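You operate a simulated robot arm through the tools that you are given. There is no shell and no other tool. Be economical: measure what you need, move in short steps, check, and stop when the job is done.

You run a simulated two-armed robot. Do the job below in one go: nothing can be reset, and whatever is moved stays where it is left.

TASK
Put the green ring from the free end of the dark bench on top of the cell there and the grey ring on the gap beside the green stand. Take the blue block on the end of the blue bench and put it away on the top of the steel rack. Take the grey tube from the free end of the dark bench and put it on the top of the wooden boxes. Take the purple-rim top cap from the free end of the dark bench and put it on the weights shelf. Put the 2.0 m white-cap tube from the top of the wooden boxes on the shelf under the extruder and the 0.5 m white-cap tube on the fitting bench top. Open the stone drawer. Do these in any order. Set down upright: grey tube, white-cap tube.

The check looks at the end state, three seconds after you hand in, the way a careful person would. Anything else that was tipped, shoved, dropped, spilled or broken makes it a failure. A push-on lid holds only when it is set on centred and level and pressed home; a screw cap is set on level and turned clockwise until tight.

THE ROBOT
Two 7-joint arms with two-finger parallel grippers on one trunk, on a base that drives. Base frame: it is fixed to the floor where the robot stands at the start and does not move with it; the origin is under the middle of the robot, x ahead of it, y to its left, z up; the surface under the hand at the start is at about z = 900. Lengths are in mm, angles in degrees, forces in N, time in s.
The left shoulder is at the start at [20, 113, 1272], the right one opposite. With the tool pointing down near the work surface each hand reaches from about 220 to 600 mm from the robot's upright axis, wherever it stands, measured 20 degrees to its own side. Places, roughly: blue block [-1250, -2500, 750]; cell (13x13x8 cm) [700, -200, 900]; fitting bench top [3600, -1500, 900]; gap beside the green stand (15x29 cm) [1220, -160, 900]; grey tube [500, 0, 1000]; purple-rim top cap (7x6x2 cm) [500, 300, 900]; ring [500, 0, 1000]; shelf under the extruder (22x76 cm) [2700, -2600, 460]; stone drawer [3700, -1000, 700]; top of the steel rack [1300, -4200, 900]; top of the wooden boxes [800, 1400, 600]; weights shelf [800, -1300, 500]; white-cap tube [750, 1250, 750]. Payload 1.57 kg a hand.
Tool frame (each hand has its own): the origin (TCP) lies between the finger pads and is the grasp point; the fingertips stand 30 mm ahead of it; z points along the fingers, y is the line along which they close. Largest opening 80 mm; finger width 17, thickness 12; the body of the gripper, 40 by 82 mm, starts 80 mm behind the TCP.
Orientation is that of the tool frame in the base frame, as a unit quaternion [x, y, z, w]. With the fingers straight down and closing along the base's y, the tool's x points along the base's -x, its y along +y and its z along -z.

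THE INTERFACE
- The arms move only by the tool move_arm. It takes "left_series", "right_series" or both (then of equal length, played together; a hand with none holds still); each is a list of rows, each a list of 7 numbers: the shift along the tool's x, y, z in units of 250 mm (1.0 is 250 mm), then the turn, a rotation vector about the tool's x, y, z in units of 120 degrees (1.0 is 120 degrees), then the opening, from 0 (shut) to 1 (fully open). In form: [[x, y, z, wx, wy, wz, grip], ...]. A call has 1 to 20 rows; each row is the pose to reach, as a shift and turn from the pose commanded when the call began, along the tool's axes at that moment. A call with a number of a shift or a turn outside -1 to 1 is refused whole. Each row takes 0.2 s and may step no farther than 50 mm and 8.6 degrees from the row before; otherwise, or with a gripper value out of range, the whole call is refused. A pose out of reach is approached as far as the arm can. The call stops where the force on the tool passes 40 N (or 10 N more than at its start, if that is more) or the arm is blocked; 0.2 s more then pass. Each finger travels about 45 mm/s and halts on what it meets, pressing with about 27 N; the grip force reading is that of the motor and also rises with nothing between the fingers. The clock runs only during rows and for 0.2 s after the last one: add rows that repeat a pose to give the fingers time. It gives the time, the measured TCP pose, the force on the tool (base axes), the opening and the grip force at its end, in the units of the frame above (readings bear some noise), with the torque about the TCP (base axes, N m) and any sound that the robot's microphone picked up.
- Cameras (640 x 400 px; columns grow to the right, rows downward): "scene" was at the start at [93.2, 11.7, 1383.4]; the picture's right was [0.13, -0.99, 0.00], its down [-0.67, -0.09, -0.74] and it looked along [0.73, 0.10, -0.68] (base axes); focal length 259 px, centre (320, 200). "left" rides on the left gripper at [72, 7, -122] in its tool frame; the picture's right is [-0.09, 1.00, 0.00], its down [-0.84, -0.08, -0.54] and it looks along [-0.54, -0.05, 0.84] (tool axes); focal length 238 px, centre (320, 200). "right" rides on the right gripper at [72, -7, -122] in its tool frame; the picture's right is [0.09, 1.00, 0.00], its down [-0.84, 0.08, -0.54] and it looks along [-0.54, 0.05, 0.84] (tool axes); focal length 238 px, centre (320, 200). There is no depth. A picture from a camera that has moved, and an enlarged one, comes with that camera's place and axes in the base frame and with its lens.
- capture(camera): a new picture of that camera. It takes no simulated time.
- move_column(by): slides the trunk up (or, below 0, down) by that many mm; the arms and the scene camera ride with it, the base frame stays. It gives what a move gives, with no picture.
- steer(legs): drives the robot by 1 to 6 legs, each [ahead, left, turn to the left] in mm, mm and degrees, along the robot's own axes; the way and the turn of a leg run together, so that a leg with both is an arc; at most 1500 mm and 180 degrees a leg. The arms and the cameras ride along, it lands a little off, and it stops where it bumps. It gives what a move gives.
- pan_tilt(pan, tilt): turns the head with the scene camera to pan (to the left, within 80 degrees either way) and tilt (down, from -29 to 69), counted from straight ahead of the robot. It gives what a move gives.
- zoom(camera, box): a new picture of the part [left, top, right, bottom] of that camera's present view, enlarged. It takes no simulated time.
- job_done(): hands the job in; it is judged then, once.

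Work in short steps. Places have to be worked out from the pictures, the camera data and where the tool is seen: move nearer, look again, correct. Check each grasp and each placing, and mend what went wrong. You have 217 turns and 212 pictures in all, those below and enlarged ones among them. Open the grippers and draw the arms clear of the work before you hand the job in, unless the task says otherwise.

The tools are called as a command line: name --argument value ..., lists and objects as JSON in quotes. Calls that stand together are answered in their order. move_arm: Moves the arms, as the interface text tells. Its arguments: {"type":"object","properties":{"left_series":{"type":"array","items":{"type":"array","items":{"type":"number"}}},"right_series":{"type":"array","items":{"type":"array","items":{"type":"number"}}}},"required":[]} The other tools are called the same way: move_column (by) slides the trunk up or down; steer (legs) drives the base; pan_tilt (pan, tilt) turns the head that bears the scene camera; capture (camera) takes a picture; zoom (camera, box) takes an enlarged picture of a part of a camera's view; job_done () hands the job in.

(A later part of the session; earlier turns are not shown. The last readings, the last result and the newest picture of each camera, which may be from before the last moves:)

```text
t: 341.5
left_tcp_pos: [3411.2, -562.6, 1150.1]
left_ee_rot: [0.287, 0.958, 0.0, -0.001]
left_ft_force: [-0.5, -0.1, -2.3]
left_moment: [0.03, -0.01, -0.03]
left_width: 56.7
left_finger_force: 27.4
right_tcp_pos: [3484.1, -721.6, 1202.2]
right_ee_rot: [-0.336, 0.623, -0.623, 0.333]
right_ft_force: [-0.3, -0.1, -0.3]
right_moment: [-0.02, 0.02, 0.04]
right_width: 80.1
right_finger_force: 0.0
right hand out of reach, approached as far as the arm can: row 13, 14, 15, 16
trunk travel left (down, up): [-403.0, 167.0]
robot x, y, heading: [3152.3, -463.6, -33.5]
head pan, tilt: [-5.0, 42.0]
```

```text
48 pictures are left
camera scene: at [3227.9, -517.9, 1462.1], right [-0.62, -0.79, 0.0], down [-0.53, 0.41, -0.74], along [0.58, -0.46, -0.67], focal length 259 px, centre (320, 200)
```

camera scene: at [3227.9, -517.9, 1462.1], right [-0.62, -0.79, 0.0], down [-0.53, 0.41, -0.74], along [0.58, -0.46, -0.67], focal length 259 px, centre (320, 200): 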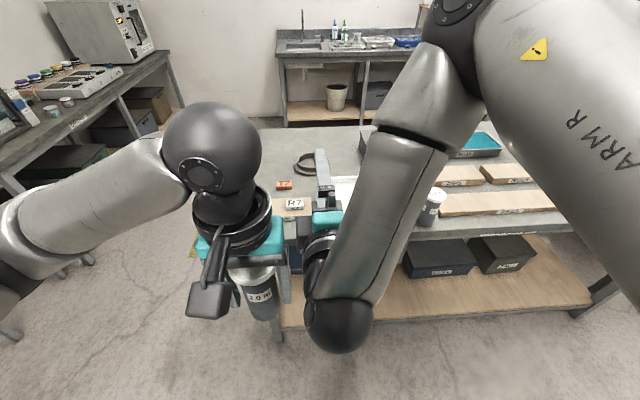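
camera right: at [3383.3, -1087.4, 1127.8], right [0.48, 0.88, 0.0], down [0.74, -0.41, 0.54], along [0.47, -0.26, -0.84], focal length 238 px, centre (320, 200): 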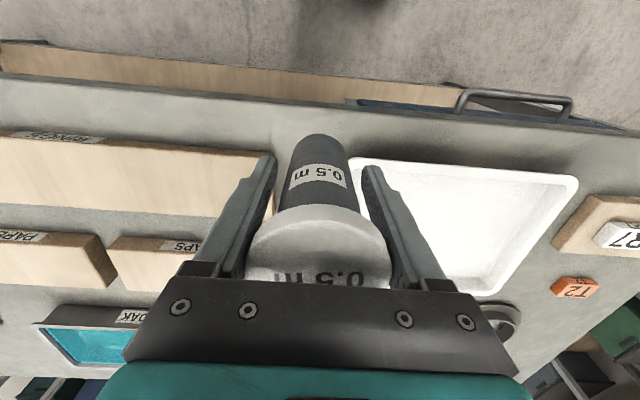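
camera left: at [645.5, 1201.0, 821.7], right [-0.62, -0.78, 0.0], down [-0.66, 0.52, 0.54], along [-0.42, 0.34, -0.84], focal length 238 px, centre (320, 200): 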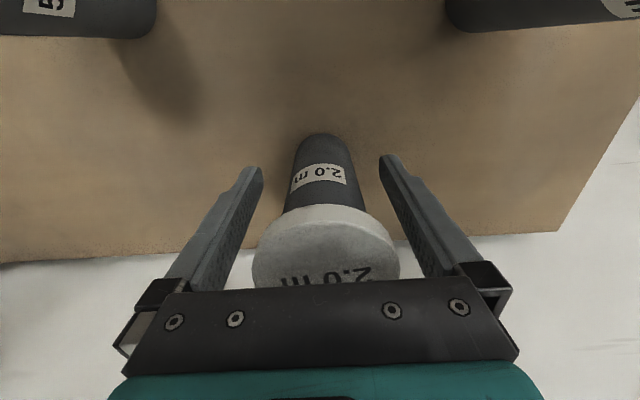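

The hand now points forward, closing vertically. I shift it right 78 away from the left hand, lower the trunk 290, then lower the hand to handle height.

move_arm --right_series '[[0.12, 0, 0, 0, 0, 0, 1], [0.24, 0, -0.02, 0, 0, 0, 1], [0.31, 0, -0.04, 0, 0, 0, 1], [0.31, 0, -0.04, 0, 0, 0, 1]]'

move_column --by -290

capture --camera "right"

capture --camera "scene"

```text
t: 342.5
left_tcp_pos: [3411.7, -560.9, 1150.2]
left_ee_rot: [0.287, 0.958, 0.0, -0.001]
left_ft_force: [0.4, -0.5, -1.9]
left_moment: [0.02, -0.01, 0.0]
left_width: 56.8
left_finger_force: 27.0
right_tcp_pos: [3463.7, -734.2, 1233.2]
right_ee_rot: [-0.336, 0.624, -0.621, 0.334]
right_ft_force: [-0.2, 0.4, 0.2]
right_moment: [0.0, 0.02, 0.01]
right_width: 79.8
right_finger_force: 0.1
right hand out of reach, approached as far as the arm can: row 1, 2, 3, 4
trunk travel left (down, up): [-403.0, 167.0]
robot x, y, heading: [3153.2, -457.5, -33.3]
head pan, tilt: [-5.0, 42.0]
```

```text
t: 345.4
left_tcp_pos: [3412.1, -561.3, 860.3]
left_ee_rot: [0.288, 0.958, 0.001, -0.002]
left_ft_force: [0.0, -0.6, -2.6]
left_moment: [-0.01, 0.04, 0.05]
left_width: 56.6
left_finger_force: 26.9
right_tcp_pos: [3462.4, -734.5, 943.2]
right_ee_rot: [-0.336, 0.624, -0.622, 0.334]
right_ft_force: [-0.5, 0.5, 0.2]
right_moment: [0.0, 0.01, 0.0]
right_width: 79.9
right_finger_force: 0.1
trunk travel left (down, up): [-113.0, 457.0]
robot x, y, heading: [3153.5, -459.6, -33.0]
head pan, tilt: [-5.0, 42.0]
```

```text
47 pictures are left
camera right: at [3322.1, -727.0, 949.5], right [-0.05, -0.07, -1.0], down [0.01, 1.0, -0.08], along [1.0, -0.01, -0.05], focal length 238 px, centre (320, 200)
```

right: 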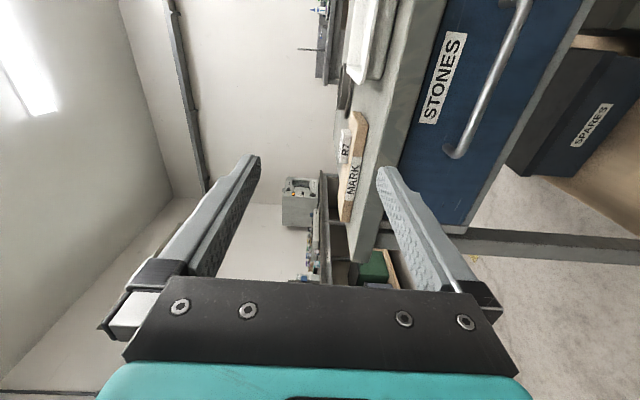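

```text
46 pictures are left
camera scene: at [3228.1, -517.4, 1172.1], right [-0.62, -0.79, 0.0], down [-0.53, 0.41, -0.74], along [0.58, -0.46, -0.67], focal length 259 px, centre (320, 200)
```

scene: 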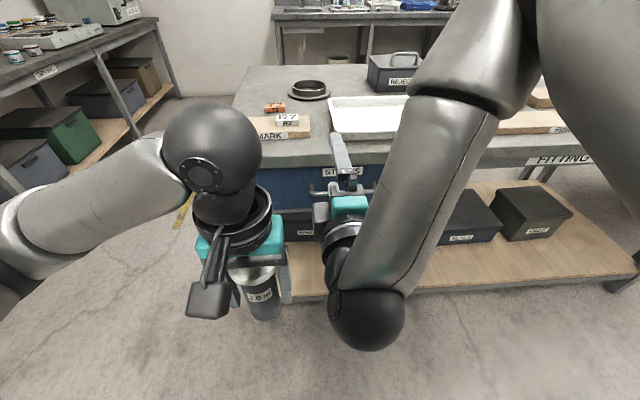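

The hand was too close to the shoulder (min reach). The handle bar is near z 770, n≈1208. I move down 175, right 45 and forward ~100 to a pre-grasp.

move_arm --right_series '[[0.03, 0.12, 0.05, 0, 0, 0, 1], [0.06, 0.26, 0.1, 0, 0, 0, 1], [0.1, 0.4, 0.16, 0, 0, 0, 1], [0.14, 0.54, 0.22, 0, 0, 0, 1], [0.18, 0.66, 0.3, 0, 0, 0, 1], [0.18, 0.7, 0.38, 0, 0, 0, 1], [0.18, 0.7, 0.38, 0, 0, 0, 1]]'

capture --camera "right"

```text
t: 346.5
left_tcp_pos: [3416.5, -557.9, 859.2]
left_ee_rot: [0.279, 0.96, 0.011, 0.004]
left_ft_force: [0.8, 1.1, -1.1]
left_moment: [-0.04, 0.1, 0.01]
left_width: 56.7
left_finger_force: 27.3
right_tcp_pos: [3505.9, -710.1, 878.1]
right_ee_rot: [-0.335, 0.627, -0.621, 0.33]
right_ft_force: [1.4, 0.4, -1.2]
right_moment: [0.03, 0.02, 0.01]
right_width: 80.1
right_finger_force: 0.1
right hand out of reach, approached as far as the arm can: row 1, 2, 3, 4, 5
trunk travel left (down, up): [-113.0, 457.0]
robot x, y, heading: [3152.9, -463.7, -33.2]
head pan, tilt: [-5.0, 42.0]
stopped in row 5 (left hand): the force on the tool passed its limit at 43 N (the readings are from after the stop); the commanded pose is now the measured one
```

```text
45 pictures are left
camera right: at [3365.5, -701.5, 885.9], right [-0.06, -0.07, -1.0], down [0.02, 1.0, -0.07], along [1.0, -0.02, -0.06], focal length 238 px, centre (320, 200)
```

right: 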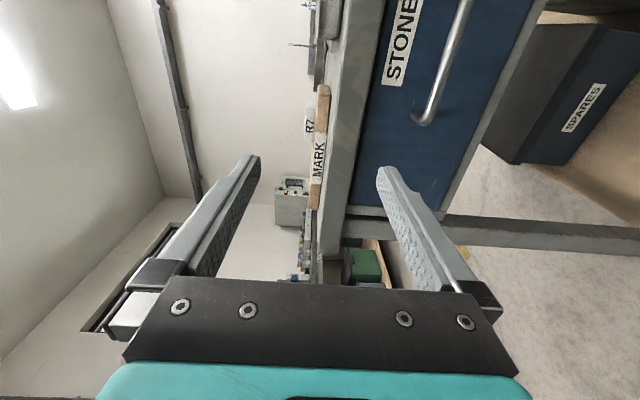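

The right wrist touched the left hand. I move the left hand away to the left and up, and back the robot 130 so that the right arm has room.

move_arm --left_series '[[0, 0.12, -0.05, 0, 0, 0, 0.2], [0, 0.26, -0.12, 0, 0, 0, 0.2], [0, 0.4, -0.2, 0, 0, 0, 0.2], [0, 0.54, -0.3, 0, 0, 0, 0.2], [0, 0.66, -0.42, 0, 0, 0, 0.2], [0, 0.66, -0.5, 0, 0, 0, 0.2]]'

steer --legs '[[-130, 0, 0]]'

move_arm --right_series '[[0.12, 0.05, 0.05, 0, 0, 0, 1], [0.24, 0.1, 0.14, 0, 0, 0, 1], [0.34, 0.18, 0.24, 0, 0, 0, 1], [0.34, 0.3, 0.36, 0, 0, 0, 1], [0.34, 0.42, 0.48, 0, 0, 0, 1], [0.34, 0.44, 0.56, 0, 0, 0, 1], [0.34, 0.44, 0.56, 0, 0, 0, 1]]'

capture --camera "right"

```text
t: 347.9
left_tcp_pos: [3504.4, -421.5, 985.4]
left_ee_rot: [0.28, 0.96, 0.011, 0.003]
left_ft_force: [-0.3, 0.6, -2.9]
left_moment: [0.02, 0.01, -0.01]
left_width: 56.6
left_finger_force: 26.9
right_tcp_pos: [3505.3, -709.5, 879.7]
right_ee_rot: [-0.335, 0.626, -0.622, 0.33]
right_ft_force: [-0.4, 0.0, 0.3]
right_moment: [-0.02, -0.01, -0.03]
right_width: 79.8
right_finger_force: 0.0
trunk travel left (down, up): [-113.0, 457.0]
robot x, y, heading: [3154.7, -458.4, -33.1]
head pan, tilt: [-5.0, 42.0]
```

```text
t: 349.2
left_tcp_pos: [3397.8, -353.7, 986.1]
left_ee_rot: [0.282, 0.959, 0.011, 0.004]
left_ft_force: [0.6, 0.6, -2.6]
left_moment: [-0.03, 0.0, 0.02]
left_width: 56.6
left_finger_force: 26.5
right_tcp_pos: [3400.0, -642.8, 878.9]
right_ee_rot: [-0.335, 0.627, -0.621, 0.329]
right_ft_force: [0.5, 0.9, 0.7]
right_moment: [0.02, 0.0, 0.0]
right_width: 80.0
right_finger_force: 0.0
trunk travel left (down, up): [-113.0, 457.0]
robot x, y, heading: [3047.2, -391.9, -33.4]
head pan, tilt: [-5.0, 42.0]
```

```text
t: 350.8
left_tcp_pos: [3398.4, -353.4, 986.7]
left_ee_rot: [0.281, 0.96, 0.011, 0.004]
left_ft_force: [-0.9, 0.2, -2.7]
left_moment: [0.01, 0.01, 0.02]
left_width: 56.7
left_finger_force: 26.6
right_tcp_pos: [3483.5, -676.1, 854.9]
right_ee_rot: [-0.325, 0.646, -0.619, 0.308]
right_ft_force: [-1.0, -0.4, -0.2]
right_moment: [0.0, -0.02, -0.03]
right_width: 79.9
right_finger_force: 0.0
right hand out of reach, approached as far as the arm can: row 1, 2, 3, 4, 5, 6, 7
trunk travel left (down, up): [-113.0, 457.0]
robot x, y, heading: [3045.6, -392.3, -33.3]
head pan, tilt: [-5.0, 42.0]
```

```text
44 pictures are left
camera right: at [3343.8, -661.4, 867.4], right [-0.09, -0.05, -0.99], down [0.07, 1.0, -0.06], along [0.99, -0.07, -0.09], focal length 238 px, centre (320, 200)
```

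right: 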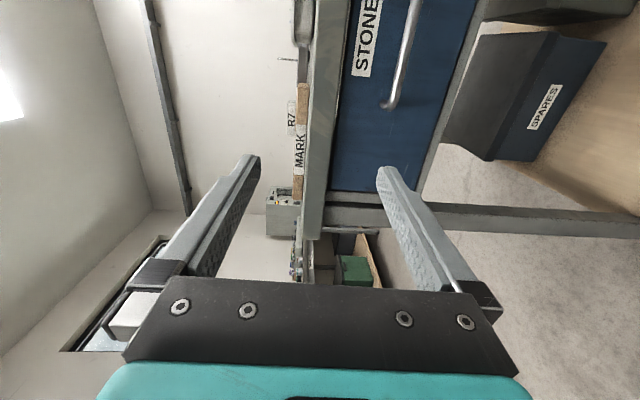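

This wrist roll is at its limit. I roll the hand the other way (about its pointing axis), first 90°, moving up slightly, and check reach.

move_arm --right_series '[[0, 0, 0, 0, 0, 0.0682, 1], [0, 0, 0, 0, 0, 0.1364, 1], [0, 0, 0, 0, 0, 0.2046, 1], [0, 0, 0, 0, 0, 0.2728, 1], [0, 0, 0, 0, 0, 0.341, 1], [0, 0, 0, 0, 0, 0.4092, 1], [0, 0, 0, 0, 0, 0.4774, 1], [0, 0, 0, 0, 0, 0.5456, 1], [0, 0, 0, 0, 0, 0.6138, 1], [0, 0, 0, 0, 0, 0.682, 1], [0, 0, 0, 0, 0, 0.75, 1], [0, 0, 0, 0, 0, 0.8182, 1], [0, 0, 0, 0, 0, 0.8864, 1], [0, 0, 0, 0, 0, 0.9546, 1]]'

move_arm --right_series '[[0, 0, 0, 0, 0, 0.0682, 1], [0, 0, 0, 0, 0, 0.1364, 1], [0, 0, 0, 0, 0, 0.2046, 1], [0, 0, 0, 0, 0, 0.2728, 1], [0, 0, 0, 0, 0, 0.341, 1], [0, 0, 0, 0, 0, 0.4092, 1], [0, 0, 0, 0, 0, 0.4774, 1], [0, 0, 0, 0, 0, 0.5454, 1], [0, 0, 0, 0, 0, 0.5454, 1]]'

capture --camera "scene"

```text
t: 353.8
left_tcp_pos: [3399.0, -355.1, 986.4]
left_ee_rot: [0.282, 0.959, 0.011, 0.003]
left_ft_force: [0.7, 0.3, -2.1]
left_moment: [0.02, 0.0, 0.02]
left_width: 56.7
left_finger_force: 27.2
right_tcp_pos: [3493.6, -681.4, 851.7]
right_ee_rot: [0.371, 0.621, -0.077, 0.686]
right_ft_force: [-1.0, 0.2, 0.9]
right_moment: [0.0, -0.01, -0.03]
right_width: 80.0
right_finger_force: 0.1
right hand out of reach, approached as far as the arm can: row 4, 5, 6, 7, 8, 9, 10, 11, 12, 13, 14
trunk travel left (down, up): [-113.0, 457.0]
robot x, y, heading: [3049.0, -387.9, -33.3]
head pan, tilt: [-5.0, 42.0]
```

```text
t: 355.8
left_tcp_pos: [3398.9, -352.6, 986.3]
left_ee_rot: [0.282, 0.959, 0.01, 0.005]
left_ft_force: [0.1, -0.1, -2.5]
left_moment: [0.0, 0.06, 0.01]
left_width: 56.7
left_finger_force: 27.2
right_tcp_pos: [3491.5, -680.3, 854.7]
right_ee_rot: [0.647, 0.322, 0.306, 0.619]
right_ft_force: [0.0, -1.0, 0.7]
right_moment: [-0.01, -0.03, -0.03]
right_width: 79.9
right_finger_force: 0.1
trunk travel left (down, up): [-113.0, 457.0]
robot x, y, heading: [3046.3, -392.0, -33.4]
head pan, tilt: [-5.0, 42.0]
```

```text
43 pictures are left
camera scene: at [3121.9, -448.0, 1172.1], right [-0.62, -0.78, 0.0], down [-0.52, 0.42, -0.74], along [0.58, -0.46, -0.67], focal length 259 px, centre (320, 200)
```

scene: 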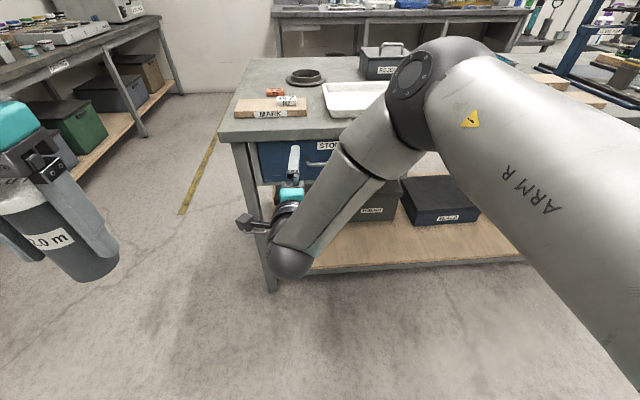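

The other roll works without a limit. I move to the pre-grasp in front of the handle: right 107, forward 113, down 80.

move_arm --right_series '[[-0.1, -0.06, 0.06, 0, 0, 0, 0.7], [-0.2, -0.14, 0.14, 0, 0, 0, 0.7], [-0.3, -0.2, 0.22, 0, 0, 0, 0.7], [-0.38, -0.26, 0.3, 0, 0, 0, 0.7], [-0.428, -0.32, 0.4, 0, 0, 0, 0.7], [-0.428, -0.32, 0.452, 0, 0, 0, 0.7], [-0.428, -0.32, 0.452, 0, 0, 0, 0.7]]'

capture --camera "right"

zoom --camera "scene" --box '[220, 90, 460, 270]'

```text
t: 357.4
left_tcp_pos: [3397.6, -353.8, 986.9]
left_ee_rot: [0.282, 0.959, 0.011, 0.003]
left_ft_force: [0.3, -0.2, -2.3]
left_moment: [-0.02, -0.01, 0.0]
left_width: 56.9
left_finger_force: 28.0
right_tcp_pos: [3570.7, -759.0, 824.2]
right_ee_rot: [0.674, 0.311, 0.275, 0.611]
right_ft_force: [-0.5, -0.7, 0.5]
right_moment: [-0.03, 0.0, -0.01]
right_width: 55.8
right_finger_force: 0.0
right hand out of reach, approached as far as the arm can: row 1, 2, 3, 4, 5, 6, 7
trunk travel left (down, up): [-113.0, 457.0]
robot x, y, heading: [3042.8, -393.0, -33.5]
head pan, tilt: [-5.0, 42.0]
```

```text
42 pictures are left
camera right: at [3525.9, -624.1, 829.0], right [0.14, 0.01, 0.99], down [-0.95, -0.28, 0.14], along [0.28, -0.96, -0.03], focal length 238 px, centre (320, 200)
```

right: 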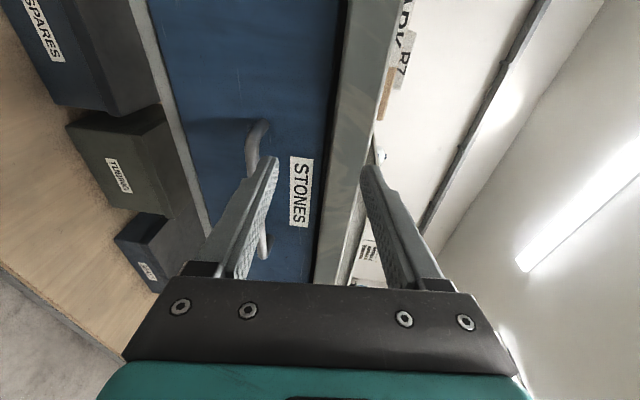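

```text
2.22 times, centred on (340, 180) of scene
camera zoom: at [3121.9, -448.0, 1172.1], right [-0.62, -0.78, 0.0], down [-0.52, 0.42, -0.74], along [0.58, -0.46, -0.67], focal length 576 px, centre (276, 244)
```

zoom: 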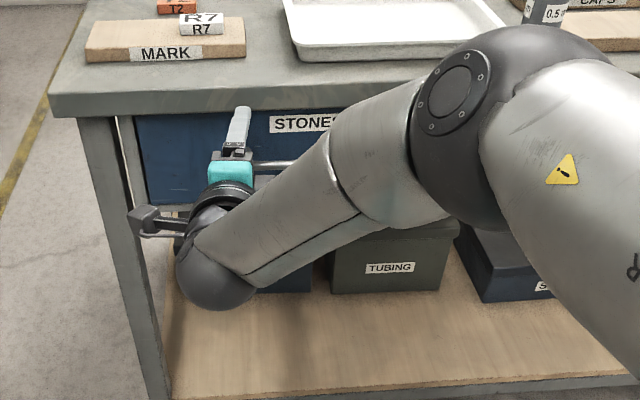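

The hand stops short at a wrist limit, but it is level enough. I'll use the trunk and base for the rest: lower 55, then drive right 78 and look.

move_column --by -55

steer --legs '[[0, -78, 0]]'

capture --camera "right"

zoom --camera "scene" --box '[220, 90, 460, 270]'

```text
t: 358.4
left_tcp_pos: [3397.3, -352.7, 931.2]
left_ee_rot: [0.282, 0.959, 0.011, 0.005]
left_ft_force: [0.5, 0.1, -1.8]
left_moment: [0.01, -0.04, 0.0]
left_width: 56.3
left_finger_force: 26.9
right_tcp_pos: [3570.9, -758.0, 769.4]
right_ee_rot: [0.674, 0.311, 0.274, 0.612]
right_ft_force: [-1.0, 0.8, -0.7]
right_moment: [-0.02, -0.02, 0.03]
right_width: 55.9
right_finger_force: 0.0
trunk travel left (down, up): [-58.0, 512.0]
robot x, y, heading: [3048.5, -389.8, -33.4]
head pan, tilt: [-5.0, 42.0]
```

```text
t: 359.4
left_tcp_pos: [3355.7, -419.1, 931.4]
left_ee_rot: [0.281, 0.96, 0.011, 0.004]
left_ft_force: [0.4, -0.6, -2.8]
left_moment: [-0.01, 0.04, 0.02]
left_width: 56.6
left_finger_force: 26.8
right_tcp_pos: [3527.6, -824.5, 768.7]
right_ee_rot: [0.674, 0.309, 0.275, 0.612]
right_ft_force: [0.4, -1.0, -0.2]
right_moment: [0.01, 0.02, 0.01]
right_width: 56.1
right_finger_force: 0.1
trunk travel left (down, up): [-58.0, 512.0]
robot x, y, heading: [3002.3, -459.7, -33.5]
head pan, tilt: [-5.0, 42.0]
```

```text
40 pictures are left
camera right: at [3482.3, -690.1, 774.2], right [0.14, 0.01, 0.99], down [-0.95, -0.28, 0.14], along [0.28, -0.96, -0.03], focal length 238 px, centre (320, 200)
```

right: 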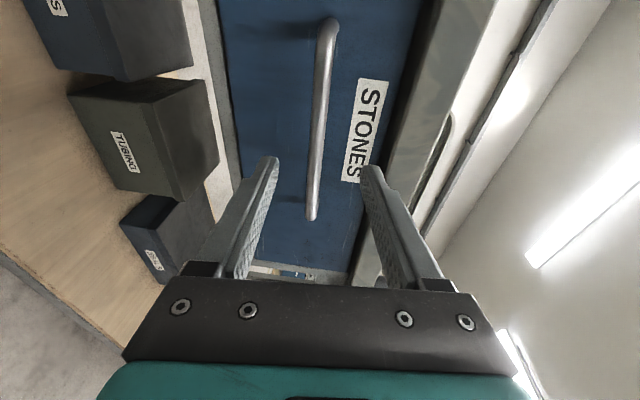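

```text
2.22 times, centred on (340, 180) of scene
camera zoom: at [3078.5, -513.7, 1117.1], right [-0.62, -0.78, 0.0], down [-0.52, 0.42, -0.74], along [0.58, -0.46, -0.67], focal length 576 px, centre (276, 244)
```

zoom: 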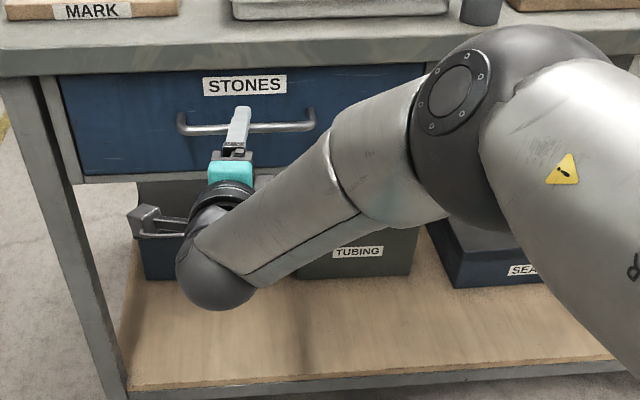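

The bar lies between the fingers' line. I drive forward 42 and close.

steer --legs '[[42, 0, 0]]'

capture --camera "right"

```text
t: 360.3
left_tcp_pos: [3392.4, -443.0, 931.4]
left_ee_rot: [0.281, 0.96, 0.011, 0.004]
left_ft_force: [-0.5, 0.5, -3.2]
left_moment: [0.02, 0.02, 0.04]
left_width: 56.4
left_finger_force: 26.7
right_tcp_pos: [3565.1, -849.4, 769.7]
right_ee_rot: [0.674, 0.31, 0.275, 0.612]
right_ft_force: [0.4, -0.1, -0.2]
right_moment: [-0.02, -0.04, 0.0]
right_width: 56.0
right_finger_force: 0.1
trunk travel left (down, up): [-58.0, 512.0]
robot x, y, heading: [3040.4, -478.2, -33.3]
head pan, tilt: [-5.0, 42.0]
```

```text
38 pictures are left
camera right: at [3519.3, -714.0, 774.1], right [0.14, 0.01, 0.99], down [-0.95, -0.28, 0.14], along [0.28, -0.96, -0.03], focal length 238 px, centre (320, 200)
```

right: 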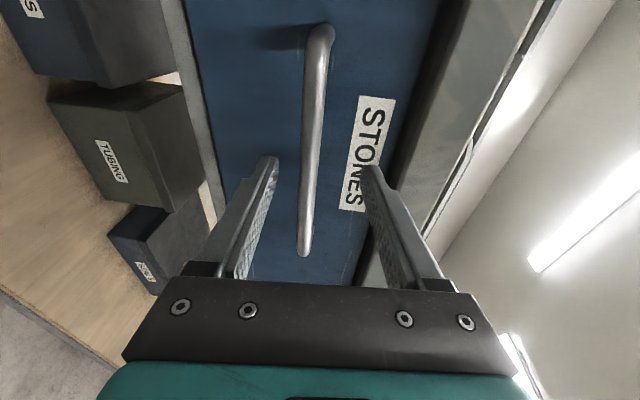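

I close the fingers to feel for the bar.

move_arm --right_series '[[0, 0, 0, 0, 0, 0, 0], [0, 0, 0, 0, 0, 0, 0], [0, 0, 0, 0, 0, 0, 0], [0, 0, 0, 0, 0, 0, 0], [0, 0, 0, 0, 0, 0, 0], [0, 0, 0, 0, 0, 0, 0], [0, 0, 0, 0, 0, 0, 0]]'

```text
t: 361.9
left_tcp_pos: [3394.1, -444.6, 930.5]
left_ee_rot: [0.281, 0.96, 0.011, 0.002]
left_ft_force: [0.0, -0.6, -1.7]
left_moment: [0.03, 0.05, -0.04]
left_width: 56.7
left_finger_force: 27.0
right_tcp_pos: [3563.6, -848.0, 762.1]
right_ee_rot: [0.678, 0.314, 0.272, 0.606]
right_ft_force: [-1.2, -1.3, -24.6]
right_moment: [0.1, 0.48, 0.07]
right_width: 11.6
right_finger_force: 29.1
trunk travel left (down, up): [-58.0, 512.0]
robot x, y, heading: [3041.7, -481.0, -33.5]
head pan, tilt: [-5.0, 42.0]
```

The bar is gripped (11.6 mm). I lower the trunk 6 to relieve it and pull by driving back.

move_column --by -6

steer --legs '[[-110, 0, 0], [-110, 0, 0]]'

capture --camera "scene"

```text
t: 362.5
left_tcp_pos: [3392.8, -443.5, 925.6]
left_ee_rot: [0.282, 0.959, 0.011, 0.004]
left_ft_force: [-0.7, 0.4, -2.5]
left_moment: [-0.01, 0.06, -0.01]
left_width: 56.8
left_finger_force: 26.7
right_tcp_pos: [3563.1, -847.4, 760.9]
right_ee_rot: [0.675, 0.311, 0.274, 0.611]
right_ft_force: [-9.7, 2.7, -11.9]
right_moment: [0.06, 0.26, 0.26]
right_width: 11.8
right_finger_force: 29.0
trunk travel left (down, up): [-52.0, 518.0]
robot x, y, heading: [3044.5, -482.7, -33.8]
head pan, tilt: [-5.0, 42.0]
```

```text
t: 364.5
left_tcp_pos: [3210.8, -323.1, 925.2]
left_ee_rot: [0.283, 0.959, 0.01, 0.002]
left_ft_force: [-0.5, -0.6, -2.6]
left_moment: [-0.01, 0.06, -0.01]
left_width: 56.3
left_finger_force: 27.2
right_tcp_pos: [3381.6, -725.9, 760.8]
right_ee_rot: [0.674, 0.313, 0.276, 0.61]
right_ft_force: [5.7, 10.8, -11.7]
right_moment: [0.06, 0.2, 0.08]
right_width: 11.8
right_finger_force: 29.3
trunk travel left (down, up): [-52.0, 518.0]
robot x, y, heading: [2858.8, -360.1, -33.3]
head pan, tilt: [-5.0, 42.0]
```

```text
37 pictures are left
camera scene: at [2933.4, -416.4, 1111.0], right [-0.62, -0.78, 0.0], down [-0.52, 0.42, -0.74], along [0.58, -0.46, -0.67], focal length 259 px, centre (320, 200)
```

scene: 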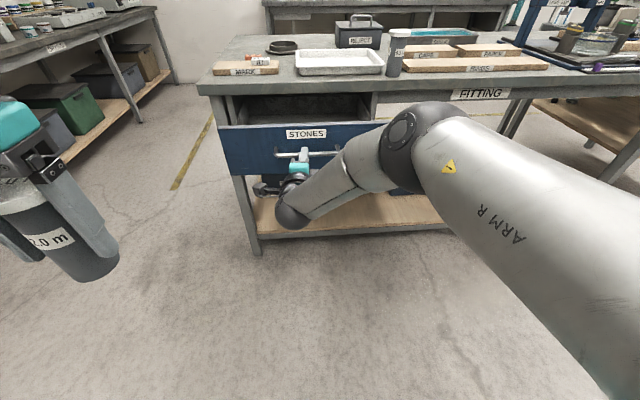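

The drawer is open by about 220 mm. I release the bar and back off.

move_arm --right_series '[[0, 0, 0, 0, 0, 0, 0.3], [0, 0, 0, 0, 0, 0, 0.6], [0, 0, 0, 0, 0, 0, 0.7], [0, 0, 0, 0, 0, 0, 0.7]]'

steer --legs '[[-250, 0, 0]]'

move_column --by 250

move_arm --right_series '[[0, 0, 0, 0.04, 0.04, -0.04, 1], [0, 0, 0, 0.08, 0.08, -0.08, 1], [0, 0, 0, 0.12, 0.12, -0.12, 1], [0, 0, 0, 0.16, 0.16, -0.16, 1], [0, 0, 0, 0.2, 0.2, -0.2, 1], [0, 0, 0, 0.24, 0.24, -0.24, 1], [0, 0, 0, 0.28, 0.28, -0.28, 1], [0, 0, 0, 0.32, 0.32, -0.32, 1], [0, 0, 0, 0.36, 0.36, -0.36, 1], [0, 0, 0, 0.4, 0.4, -0.4, 1], [0, 0, 0, 0.44, 0.44, -0.44, 1], [0, 0, 0, 0.48, 0.48, -0.48, 1], [0, 0, 0, 0.52, 0.52, -0.52, 1], [0, 0, 0, 0.55, 0.55, -0.55, 1], [0, 0, 0, 0.577, 0.577, -0.577, 1]]'

```text
t: 365.5
left_tcp_pos: [3208.8, -322.9, 926.3]
left_ee_rot: [0.283, 0.959, 0.011, 0.005]
left_ft_force: [-0.5, 0.7, -1.6]
left_moment: [0.01, 0.01, -0.01]
left_width: 56.4
left_finger_force: 27.1
right_tcp_pos: [3380.5, -725.5, 762.6]
right_ee_rot: [0.674, 0.312, 0.276, 0.61]
right_ft_force: [-0.1, 0.1, 0.0]
right_moment: [0.02, -0.04, 0.0]
right_width: 56.0
right_finger_force: 0.0
trunk travel left (down, up): [-52.0, 518.0]
robot x, y, heading: [2858.8, -361.6, -33.2]
head pan, tilt: [-5.0, 42.0]
```

```text
t: 367.3
left_tcp_pos: [3003.9, -187.1, 925.5]
left_ee_rot: [0.282, 0.959, 0.01, 0.004]
left_ft_force: [-0.2, -0.9, -2.5]
left_moment: [0.04, 0.04, 0.01]
left_width: 56.4
left_finger_force: 26.5
right_tcp_pos: [3176.3, -590.7, 762.2]
right_ee_rot: [0.674, 0.313, 0.276, 0.61]
right_ft_force: [-0.4, 0.8, -0.2]
right_moment: [0.02, 0.0, 0.01]
right_width: 55.9
right_finger_force: 0.1
trunk travel left (down, up): [-52.0, 518.0]
robot x, y, heading: [2648.3, -226.5, -33.5]
head pan, tilt: [-5.0, 42.0]
```

```text
t: 369.9
left_tcp_pos: [3004.5, -186.6, 1175.7]
left_ee_rot: [0.282, 0.959, 0.011, 0.004]
left_ft_force: [-0.6, 0.0, -2.1]
left_moment: [0.01, 0.0, -0.01]
left_width: 56.6
left_finger_force: 26.8
right_tcp_pos: [3176.1, -589.6, 1011.6]
right_ee_rot: [0.675, 0.312, 0.275, 0.61]
right_ft_force: [0.7, -0.4, 0.1]
right_moment: [-0.04, 0.01, 0.02]
right_width: 56.0
right_finger_force: 0.1
trunk travel left (down, up): [-302.0, 268.0]
robot x, y, heading: [2651.1, -221.4, -33.8]
head pan, tilt: [-5.0, 42.0]
```

```text
t: 373.1
left_tcp_pos: [3003.0, -189.5, 1175.7]
left_ee_rot: [0.282, 0.959, 0.011, 0.003]
left_ft_force: [-0.3, -0.6, -2.5]
left_moment: [0.03, -0.01, -0.02]
left_width: 56.1
left_finger_force: 26.7
right_tcp_pos: [3106.9, -536.0, 1027.4]
right_ee_rot: [0.39, 0.92, 0.038, 0.003]
right_ft_force: [-0.3, -0.3, -0.3]
right_moment: [-0.03, -0.01, 0.01]
right_width: 79.9
right_finger_force: 0.1
right hand out of reach, approached as far as the arm can: row 11, 12, 13, 14, 15
trunk travel left (down, up): [-302.0, 268.0]
robot x, y, heading: [2655.8, -225.1, -33.9]
head pan, tilt: [-5.0, 42.0]
```

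The right hand is back to pointing down. I tuck it, then drive right along the free aisle to face the extruder table.

move_arm --right_series '[[0.12, 0, -0.05, 0.01, -0.002, -0.036, 1], [0.26, 0, -0.1, 0.02, -0.004, -0.072, 1], [0.4, 0, -0.15, 0.035, -0.0075, -0.108, 1], [0.54, 0, -0.2, 0.035, -0.0075, -0.108, 1], [0.68, 0, -0.25, 0.035, -0.0075, -0.108, 1], [0.8, 0, -0.25, 0.035, -0.0075, -0.108, 1]]'

steer --legs '[[0, -1000, 0.5], [0, -920, 0.3]]'

pan_tilt --pan 0 --tilt 28

capture --camera "scene"

```text
t: 374.4
left_tcp_pos: [3003.4, -187.1, 1175.2]
left_ee_rot: [0.282, 0.959, 0.012, 0.005]
left_ft_force: [-0.2, 0.2, -1.3]
left_moment: [0.03, 0.01, -0.01]
left_width: 56.2
left_finger_force: 27.1
right_tcp_pos: [2967.8, -403.7, 1096.5]
right_ee_rot: [0.285, 0.959, -0.001, 0.002]
right_ft_force: [0.5, 0.5, 0.5]
right_moment: [-0.01, -0.01, 0.0]
right_width: 80.1
right_finger_force: 0.1
trunk travel left (down, up): [-302.0, 268.0]
robot x, y, heading: [2656.7, -221.9, -33.4]
head pan, tilt: [-5.0, 42.0]
```

```text
t: 384.3
left_tcp_pos: [1914.9, -1834.7, 1174.8]
left_ee_rot: [0.277, 0.961, 0.011, 0.003]
left_ft_force: [-0.3, 0.1, -2.6]
left_moment: [0.0, 0.01, 0.03]
left_width: 56.2
left_finger_force: 26.8
right_tcp_pos: [1881.3, -2051.5, 1097.3]
right_ee_rot: [0.279, 0.96, 0.0, 0.002]
right_ft_force: [-0.6, -0.7, 0.5]
right_moment: [0.05, -0.01, 0.03]
right_width: 79.8
right_finger_force: 0.1
trunk travel left (down, up): [-302.0, 268.0]
robot x, y, heading: [1562.7, -1877.7, -33.0]
head pan, tilt: [-5.0, 42.0]
```

```text
t: 385.1
left_tcp_pos: [1914.0, -1834.8, 1174.2]
left_ee_rot: [0.278, 0.961, 0.011, 0.003]
left_ft_force: [-0.6, -0.4, -2.4]
left_moment: [0.01, 0.01, -0.02]
left_width: 56.3
left_finger_force: 27.4
right_tcp_pos: [1881.4, -2051.4, 1097.0]
right_ee_rot: [0.278, 0.96, 0.0, 0.002]
right_ft_force: [-0.3, 0.8, -0.8]
right_moment: [-0.03, 0.04, 0.0]
right_width: 80.0
right_finger_force: 0.0
trunk travel left (down, up): [-302.0, 268.0]
robot x, y, heading: [1558.2, -1874.7, -33.2]
head pan, tilt: [0.0, 28.0]
```

```text
36 pictures are left
camera scene: at [1649.3, -1929.2, 1382.5], right [-0.54, -0.84, 0.0], down [-0.39, 0.26, -0.88], along [0.74, -0.48, -0.47], focal length 259 px, centre (320, 200)
```

scene: 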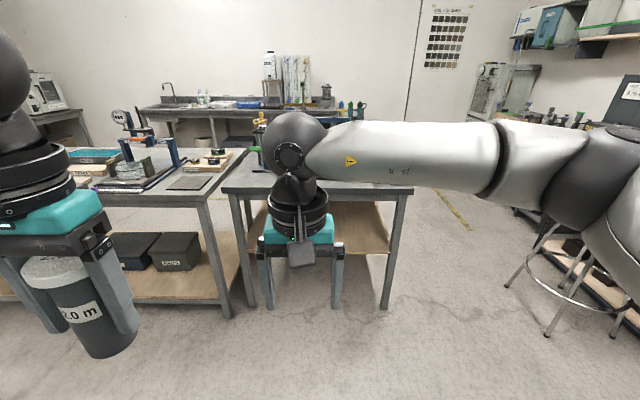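

The extruder table is ahead; its lower shelf (z≈460) has its front near e≈3550, under a top of about 835. I move the right hand aside, drive closer and lower the trunk to look.

move_arm --right_series '[[0.05, -0.15, 0, 0, 0, 0, 1], [0.1, -0.32, 0, 0, 0, 0, 1], [0.16, -0.5, 0, 0, 0, 0, 1], [0.22, -0.66, 0, 0, 0, 0, 1], [0.26, -0.8, 0, 0, 0, 0, 1]]'

steer --legs '[[560, 0, 0.2]]'

move_column --by -295

pan_tilt --pan 0 --tilt 30

capture --camera "scene"

```text
t: 386.3
left_tcp_pos: [1913.9, -1834.5, 1175.3]
left_ee_rot: [0.277, 0.961, 0.01, 0.004]
left_ft_force: [-0.1, -0.4, -1.5]
left_moment: [0.02, 0.0, -0.01]
left_width: 56.2
left_finger_force: 26.3
right_tcp_pos: [1719.6, -2186.3, 1094.1]
right_ee_rot: [0.278, 0.96, 0.0, 0.002]
right_ft_force: [-0.1, -0.2, 0.6]
right_moment: [0.02, 0.01, 0.01]
right_width: 80.1
right_finger_force: 0.1
trunk travel left (down, up): [-302.0, 268.0]
robot x, y, heading: [1561.5, -1878.4, -32.8]
head pan, tilt: [0.0, 28.0]
```

```text
t: 389.5
left_tcp_pos: [2390.7, -2141.0, 1174.8]
left_ee_rot: [0.275, 0.961, 0.011, 0.004]
left_ft_force: [0.5, -0.3, -3.2]
left_moment: [0.04, 0.03, 0.0]
left_width: 56.1
left_finger_force: 27.5
right_tcp_pos: [2198.8, -2493.6, 1094.7]
right_ee_rot: [0.278, 0.961, 0.0, 0.002]
right_ft_force: [0.1, -0.8, 0.6]
right_moment: [0.0, -0.01, 0.01]
right_width: 80.0
right_finger_force: 0.1
trunk travel left (down, up): [-302.0, 268.0]
robot x, y, heading: [2041.7, -2184.1, -32.7]
head pan, tilt: [0.0, 28.0]
```

```text
t: 392.5
left_tcp_pos: [2389.4, -2140.1, 880.2]
left_ee_rot: [0.276, 0.961, 0.01, 0.004]
left_ft_force: [0.9, -0.2, -3.0]
left_moment: [0.0, 0.03, -0.01]
left_width: 56.3
left_finger_force: 26.3
right_tcp_pos: [2198.8, -2492.4, 800.3]
right_ee_rot: [0.278, 0.961, -0.001, 0.002]
right_ft_force: [0.8, -0.2, -0.1]
right_moment: [0.03, 0.02, -0.02]
right_width: 80.1
right_finger_force: 0.1
trunk travel left (down, up): [-7.0, 563.0]
robot x, y, heading: [2040.5, -2178.9, -32.6]
head pan, tilt: [0.0, 28.0]
```

```text
t: 393.1
left_tcp_pos: [2391.1, -2141.3, 879.4]
left_ee_rot: [0.277, 0.961, 0.011, 0.002]
left_ft_force: [0.1, -0.1, -1.5]
left_moment: [0.02, 0.03, 0.03]
left_width: 55.8
left_finger_force: 27.3
right_tcp_pos: [2198.7, -2493.8, 800.4]
right_ee_rot: [0.278, 0.96, -0.001, 0.002]
right_ft_force: [-0.4, -0.8, 0.3]
right_moment: [0.04, 0.0, 0.01]
right_width: 79.8
right_finger_force: 0.1
trunk travel left (down, up): [-7.0, 563.0]
robot x, y, heading: [2042.2, -2184.6, -32.7]
head pan, tilt: [0.0, 30.0]
```

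```text
35 pictures are left
camera scene: at [2125.2, -2236.4, 1084.4], right [-0.54, -0.84, 0.0], down [-0.42, 0.27, -0.87], along [0.73, -0.47, -0.5], focal length 259 px, centre (320, 200)
```

scene: 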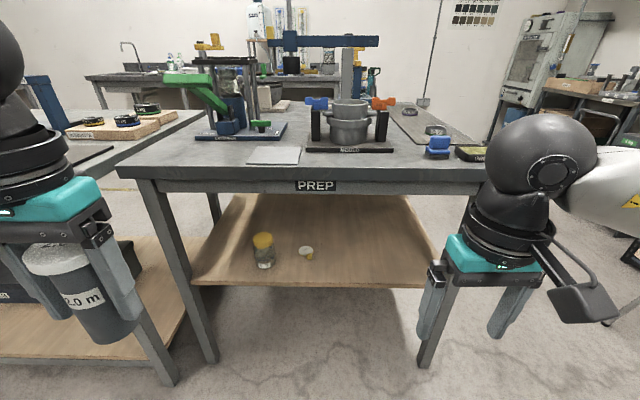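

The PREP table's shelf holds a yellow-cap jar on its left; its right part is free. Planned spot: e≈3597, n≈-790, with the hand pitched 12° so that wrist and forearm clear the table edge. I reposition the robot, then pose the arm in front of the shelf.

steer --legs '[[-40, -183, -0.3]]'

move_arm --left_series '[[-0.12, -0.08, 0.06, 0.011, -0.02, 0.007, 0.2], [-0.24, -0.16, 0.14, 0.011, -0.05, 0.007, 0.2], [-0.34, -0.24, 0.24, 0.011, -0.1, 0.007, 0.2], [-0.44, -0.32, 0.36, 0.011, -0.1, 0.007, 0.2], [-0.54, -0.4, 0.48, 0.011, -0.1, 0.007, 0.2], [-0.64, -0.448, 0.6, 0.011, -0.1, 0.007, 0.2], [-0.7, -0.448, 0.76, 0.011, -0.1, 0.007, 0.2], [-0.76, -0.448, 0.92, 0.011, -0.1, 0.007, 0.2], [-0.76, -0.448, 0.92, 0.011, -0.1, 0.007, 0.2]]'

```text
t: 394.6
left_tcp_pos: [2258.1, -2275.5, 879.5]
left_ee_rot: [0.278, 0.96, 0.011, 0.004]
left_ft_force: [0.1, 0.4, -2.3]
left_moment: [0.0, 0.02, -0.02]
left_width: 56.4
left_finger_force: 26.8
right_tcp_pos: [2065.0, -2629.1, 800.1]
right_ee_rot: [0.28, 0.96, -0.001, 0.002]
right_ft_force: [0.2, 0.1, 0.6]
right_moment: [-0.01, 0.01, -0.01]
right_width: 79.9
right_finger_force: 0.0
trunk travel left (down, up): [-7.0, 563.0]
robot x, y, heading: [1912.7, -2317.7, -33.1]
head pan, tilt: [0.0, 30.0]
```

```text
t: 396.6
left_tcp_pos: [2362.1, -2469.9, 647.3]
left_ee_rot: [0.285, 0.953, -0.029, 0.1]
left_ft_force: [-0.1, 0.4, -2.7]
left_moment: [-0.01, 0.0, 0.01]
left_width: 56.1
left_finger_force: 26.9
right_tcp_pos: [2065.2, -2626.5, 800.9]
right_ee_rot: [0.28, 0.96, -0.001, 0.001]
right_ft_force: [0.4, -0.4, -0.8]
right_moment: [-0.01, 0.02, 0.0]
right_width: 80.1
right_finger_force: 0.1
trunk travel left (down, up): [-7.0, 563.0]
robot x, y, heading: [1911.8, -2316.7, -33.0]
head pan, tilt: [0.0, 30.0]
```

move_arm --left_series '[[-0.08, 0, 0.11, 0, 0, 0, 0.2], [-0.16, 0, 0.22, 0, 0, 0, 0.2], [-0.24, 0, 0.33, 0, 0, 0, 0.2], [-0.32, 0, 0.44, 0, 0, 0, 0.2], [-0.32, 0, 0.44, 0, 0, 0, 0.2]]'

capture --camera "scene"

capture --camera "left"

```text
t: 397.9
left_tcp_pos: [2448.8, -2524.6, 558.6]
left_ee_rot: [0.285, 0.953, -0.03, 0.101]
left_ft_force: [-0.8, 0.1, -2.9]
left_moment: [0.01, 0.02, -0.01]
left_width: 56.0
left_finger_force: 26.9
right_tcp_pos: [2064.3, -2627.6, 800.8]
right_ee_rot: [0.28, 0.96, 0.0, 0.002]
right_ft_force: [-0.7, -0.4, -0.3]
right_moment: [0.01, 0.0, 0.0]
right_width: 80.0
right_finger_force: 0.0
trunk travel left (down, up): [-7.0, 563.0]
robot x, y, heading: [1906.4, -2314.2, -33.2]
head pan, tilt: [0.0, 30.0]
```

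```text
34 pictures are left
camera scene: at [1992.9, -2370.2, 1084.4], right [-0.55, -0.84, 0.0], down [-0.42, 0.27, -0.87], along [0.73, -0.47, -0.5], focal length 259 px, centre (320, 200)
```

scene: 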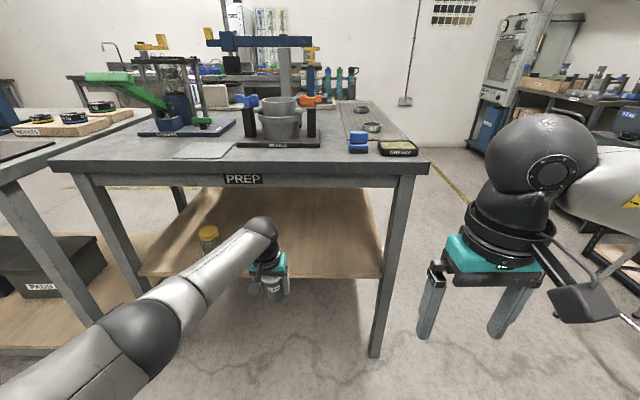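

```text
33 pictures are left
camera left: at [2371.2, -2465.8, 663.5], right [0.62, 0.78, 0.02], down [0.55, -0.45, 0.7], along [0.56, -0.43, -0.71], focal length 238 px, centre (320, 200)
```

left: 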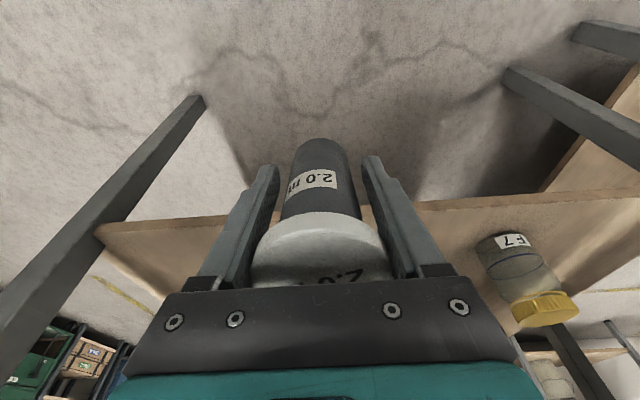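

Shelf front checks out at e≈3552, z 460. I lower 8 mm and drive in 110, then check.

move_arm --left_series '[[-0.006, 0, 0.032, 0, 0, 0, 0.2], [-0.006, 0, 0.032, 0, 0, 0, 0.2]]'

steer --legs '[[110, 0, 0]]'

zoom --camera "scene" --box '[120, 160, 420, 360]'

```text
t: 398.4
left_tcp_pos: [2450.3, -2526.3, 550.8]
left_ee_rot: [0.286, 0.953, -0.029, 0.1]
left_ft_force: [0.3, -0.2, -2.9]
left_moment: [0.0, 0.04, 0.01]
left_width: 56.0
left_finger_force: 26.9
right_tcp_pos: [2064.9, -2627.4, 801.2]
right_ee_rot: [0.281, 0.96, 0.0, 0.002]
right_ft_force: [1.0, -0.4, 0.0]
right_moment: [0.01, 0.01, 0.0]
right_width: 79.9
right_finger_force: 0.1
trunk travel left (down, up): [-7.0, 563.0]
robot x, y, heading: [1909.9, -2316.8, -33.2]
head pan, tilt: [0.0, 30.0]
```

```text
t: 399.6
left_tcp_pos: [2543.5, -2587.4, 551.3]
left_ee_rot: [0.284, 0.953, -0.03, 0.1]
left_ft_force: [0.1, -0.1, -2.1]
left_moment: [-0.03, 0.01, 0.0]
left_width: 55.8
left_finger_force: 26.5
right_tcp_pos: [2158.7, -2687.6, 800.5]
right_ee_rot: [0.279, 0.96, -0.001, 0.002]
right_ft_force: [0.7, -0.7, -0.2]
right_moment: [0.01, -0.03, -0.01]
right_width: 80.0
right_finger_force: 0.0
trunk travel left (down, up): [-7.0, 563.0]
robot x, y, heading: [2002.4, -2374.6, -33.2]
head pan, tilt: [0.0, 30.0]
```

```text
2.00 times, centred on (270, 260) of scene
camera zoom: at [2086.5, -2430.8, 1084.4], right [-0.54, -0.84, 0.0], down [-0.42, 0.27, -0.87], along [0.73, -0.47, -0.5], focal length 518 px, centre (420, 80)
```

zoom: 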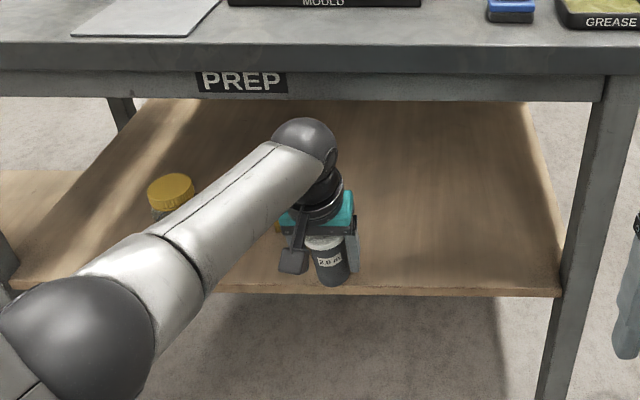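

Clear so far; 45 more.

steer --legs '[[46, 0, 0]]'

move_arm --left_series '[[-0.004, 0, 0.02, 0, 0, 0, 0.2], [-0.007, 0, 0.036, 0, 0, 0, 0.2], [-0.01, 0, 0.048, 0, 0, 0, 0.2], [-0.012, 0, 0.056, 0, 0, 0, 0.2]]'

```text
t: 400.6
left_tcp_pos: [2577.8, -2608.6, 545.5]
left_ee_rot: [0.285, 0.953, -0.027, 0.094]
left_ft_force: [0.3, 0.2, -2.4]
left_moment: [0.01, 0.01, -0.01]
left_width: 55.8
left_finger_force: 26.8
right_tcp_pos: [2195.5, -2712.5, 800.6]
right_ee_rot: [0.281, 0.96, -0.001, 0.001]
right_ft_force: [-0.7, -0.4, 0.4]
right_moment: [-0.02, 0.0, 0.02]
right_width: 80.0
right_finger_force: 0.1
trunk travel left (down, up): [-7.0, 563.0]
robot x, y, heading: [2036.1, -2401.0, -33.1]
head pan, tilt: [0.0, 30.0]
```

```text
t: 401.6
left_tcp_pos: [2583.5, -2610.9, 531.3]
left_ee_rot: [0.285, 0.954, -0.027, 0.095]
left_ft_force: [-0.1, -0.2, -2.2]
left_moment: [0.05, 0.03, 0.03]
left_width: 56.1
left_finger_force: 27.0
right_tcp_pos: [2196.7, -2713.9, 800.5]
right_ee_rot: [0.28, 0.96, 0.0, 0.002]
right_ft_force: [-0.1, -0.8, 0.0]
right_moment: [0.02, 0.02, -0.02]
right_width: 80.2
right_finger_force: 0.0
trunk travel left (down, up): [-7.0, 563.0]
robot x, y, heading: [2038.7, -2400.9, -33.5]
head pan, tilt: [0.0, 30.0]
```

Not yet touching; I continue down in 2 mm steps.

move_arm --left_series '[[-0.002, 0, 0.01, 0, 0, 0, 0.2], [-0.004, 0, 0.018, 0, 0, 0, 0.2], [-0.006, 0, 0.026, 0, 0, 0, 0.2], [-0.008, 0, 0.034, 0, 0, 0, 0.2]]'

```text
t: 402.6
left_tcp_pos: [2586.7, -2613.8, 524.3]
left_ee_rot: [0.285, 0.954, -0.026, 0.095]
left_ft_force: [0.4, -0.5, -3.0]
left_moment: [0.0, 0.01, -0.01]
left_width: 56.1
left_finger_force: 27.0
right_tcp_pos: [2196.6, -2712.6, 800.5]
right_ee_rot: [0.28, 0.96, -0.001, 0.002]
right_ft_force: [0.2, 0.2, -1.0]
right_moment: [0.02, 0.01, 0.01]
right_width: 80.0
right_finger_force: 0.1
trunk travel left (down, up): [-7.0, 563.0]
robot x, y, heading: [2039.1, -2402.9, -33.2]
head pan, tilt: [0.0, 30.0]
```

capture --camera "left"

zoom --camera "scene" --box '[180, 180, 380, 330]'

```text
31 pictures are left
camera left: at [2509.6, -2555.7, 629.5], right [0.62, 0.78, 0.02], down [0.55, -0.46, 0.7], along [0.55, -0.42, -0.72], focal length 238 px, centre (320, 200)
```

left: 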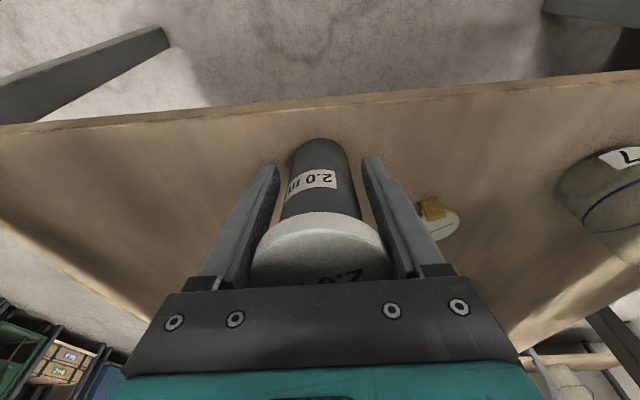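

```text
2.67 times, centred on (280, 255) of scene
camera zoom: at [2124.4, -2455.6, 1084.4], right [-0.55, -0.84, 0.0], down [-0.42, 0.27, -0.87], along [0.73, -0.47, -0.5], focal length 691 px, centre (427, 53)
```

zoom: 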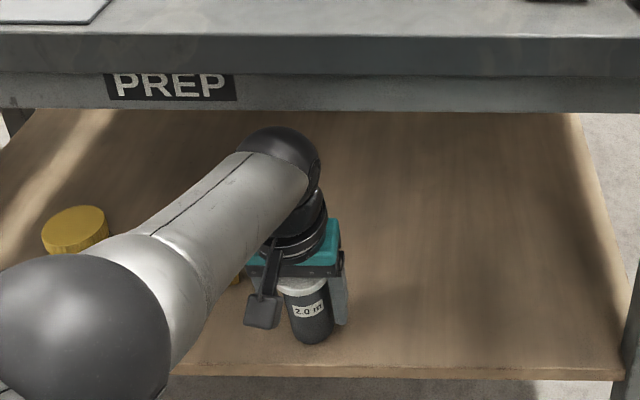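

The tube is over the shelf, some millimetres high. I keep lowering.

move_arm --left_series '[[-0.003, 0, 0.012, 0, 0, 0, 0.2], [-0.005, 0, 0.024, 0, 0, 0, 0.2], [-0.008, 0, 0.036, 0, 0, 0, 0.2], [-0.01, 0, 0.046, 0, 0, 0, 0.2], [-0.012, 0, 0.056, 0, 0, 0, 0.2]]'

```text
t: 403.8
left_tcp_pos: [2585.0, -2614.0, 519.1]
left_ee_rot: [0.286, 0.953, -0.028, 0.101]
left_ft_force: [1.2, 1.2, 19.1]
left_moment: [0.21, -0.14, -0.03]
left_width: 56.5
left_finger_force: 27.0
left hand out of reach, approached as far as the arm can: row 2, 3, 4, 5
right_tcp_pos: [2194.2, -2713.1, 800.9]
right_ee_rot: [0.28, 0.96, -0.001, 0.002]
right_ft_force: [0.2, 0.5, 0.9]
right_moment: [-0.01, 0.02, 0.04]
right_width: 80.0
right_finger_force: 0.1
trunk travel left (down, up): [-7.0, 563.0]
robot x, y, heading: [2037.9, -2400.9, -33.1]
head pan, tilt: [0.0, 30.0]
```

Contact with the shelf. To release more upright, I lift 6 mm, drive in 28 mm and reduce the pitch by 8°, since the wrist now has room below the table.

move_arm --left_series '[[0.01, 0, -0.03, 0, 0, 0, 0.2], [0.02, 0, -0.05, 0, 0, 0, 0.2]]'

steer --legs '[[28, 0, 0]]'

move_arm --left_series '[[0.02, 0, 0, 0, 0.035, 0, 0.2], [0.04, 0, 0.0, 0, 0.07, 0, 0.2], [0.04, 0, 0.0, 0, 0.07, 0, 0.2]]'

```text
t: 404.4
left_tcp_pos: [2575.3, -2604.3, 522.3]
left_ee_rot: [0.284, 0.954, -0.025, 0.093]
left_ft_force: [-0.5, 0.0, -2.2]
left_moment: [-0.01, 0.04, -0.01]
left_width: 55.8
left_finger_force: 26.3
right_tcp_pos: [2195.9, -2713.4, 800.8]
right_ee_rot: [0.279, 0.96, 0.0, 0.002]
right_ft_force: [0.1, -0.3, 0.7]
right_moment: [0.02, -0.04, 0.02]
right_width: 80.2
right_finger_force: 0.0
trunk travel left (down, up): [-7.0, 563.0]
robot x, y, heading: [2042.4, -2401.5, -33.2]
head pan, tilt: [0.0, 30.0]
```

```text
t: 405.2
left_tcp_pos: [2600.5, -2620.7, 523.8]
left_ee_rot: [0.285, 0.953, -0.027, 0.095]
left_ft_force: [-0.9, -0.1, -2.2]
left_moment: [0.0, 0.01, -0.03]
left_width: 55.8
left_finger_force: 27.3
right_tcp_pos: [2220.4, -2728.8, 799.8]
right_ee_rot: [0.281, 0.96, -0.001, 0.001]
right_ft_force: [-0.5, -0.4, 0.4]
right_moment: [0.0, -0.01, 0.01]
right_width: 79.9
right_finger_force: 0.1
trunk travel left (down, up): [-7.0, 563.0]
robot x, y, heading: [2065.3, -2417.4, -33.1]
head pan, tilt: [0.0, 30.0]
```

```text
t: 406.0
left_tcp_pos: [2587.3, -2611.1, 523.9]
left_ee_rot: [0.287, 0.958, -0.006, 0.024]
left_ft_force: [0.3, 0.4, -2.1]
left_moment: [0.0, 0.0, 0.01]
left_width: 55.8
left_finger_force: 27.6
left hand out of reach, approached as far as the arm can: row 2, 3
right_tcp_pos: [2220.3, -2729.2, 800.5]
right_ee_rot: [0.28, 0.96, 0.0, 0.001]
right_ft_force: [-0.4, 0.2, -0.1]
right_moment: [-0.02, 0.04, -0.02]
right_width: 80.1
right_finger_force: 0.0
trunk travel left (down, up): [-7.0, 563.0]
robot x, y, heading: [2066.2, -2412.5, -32.9]
head pan, tilt: [0.0, 30.0]
```

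Tilt is now under 3°. I lower the trunk 5 to touch.

move_column --by -5

```text
t: 406.5
left_tcp_pos: [2587.7, -2610.2, 519.5]
left_ee_rot: [0.286, 0.958, -0.006, 0.025]
left_ft_force: [0.6, 0.2, -2.5]
left_moment: [0.02, -0.02, 0.0]
left_width: 55.6
left_finger_force: 28.1
right_tcp_pos: [2220.8, -2728.9, 795.5]
right_ee_rot: [0.28, 0.96, 0.0, 0.002]
right_ft_force: [-0.5, 0.4, -0.1]
right_moment: [-0.02, 0.0, 0.03]
right_width: 80.0
right_finger_force: 0.0
trunk travel left (down, up): [-2.0, 568.0]
robot x, y, heading: [2064.5, -2416.4, -32.8]
head pan, tilt: [0.0, 30.0]
```

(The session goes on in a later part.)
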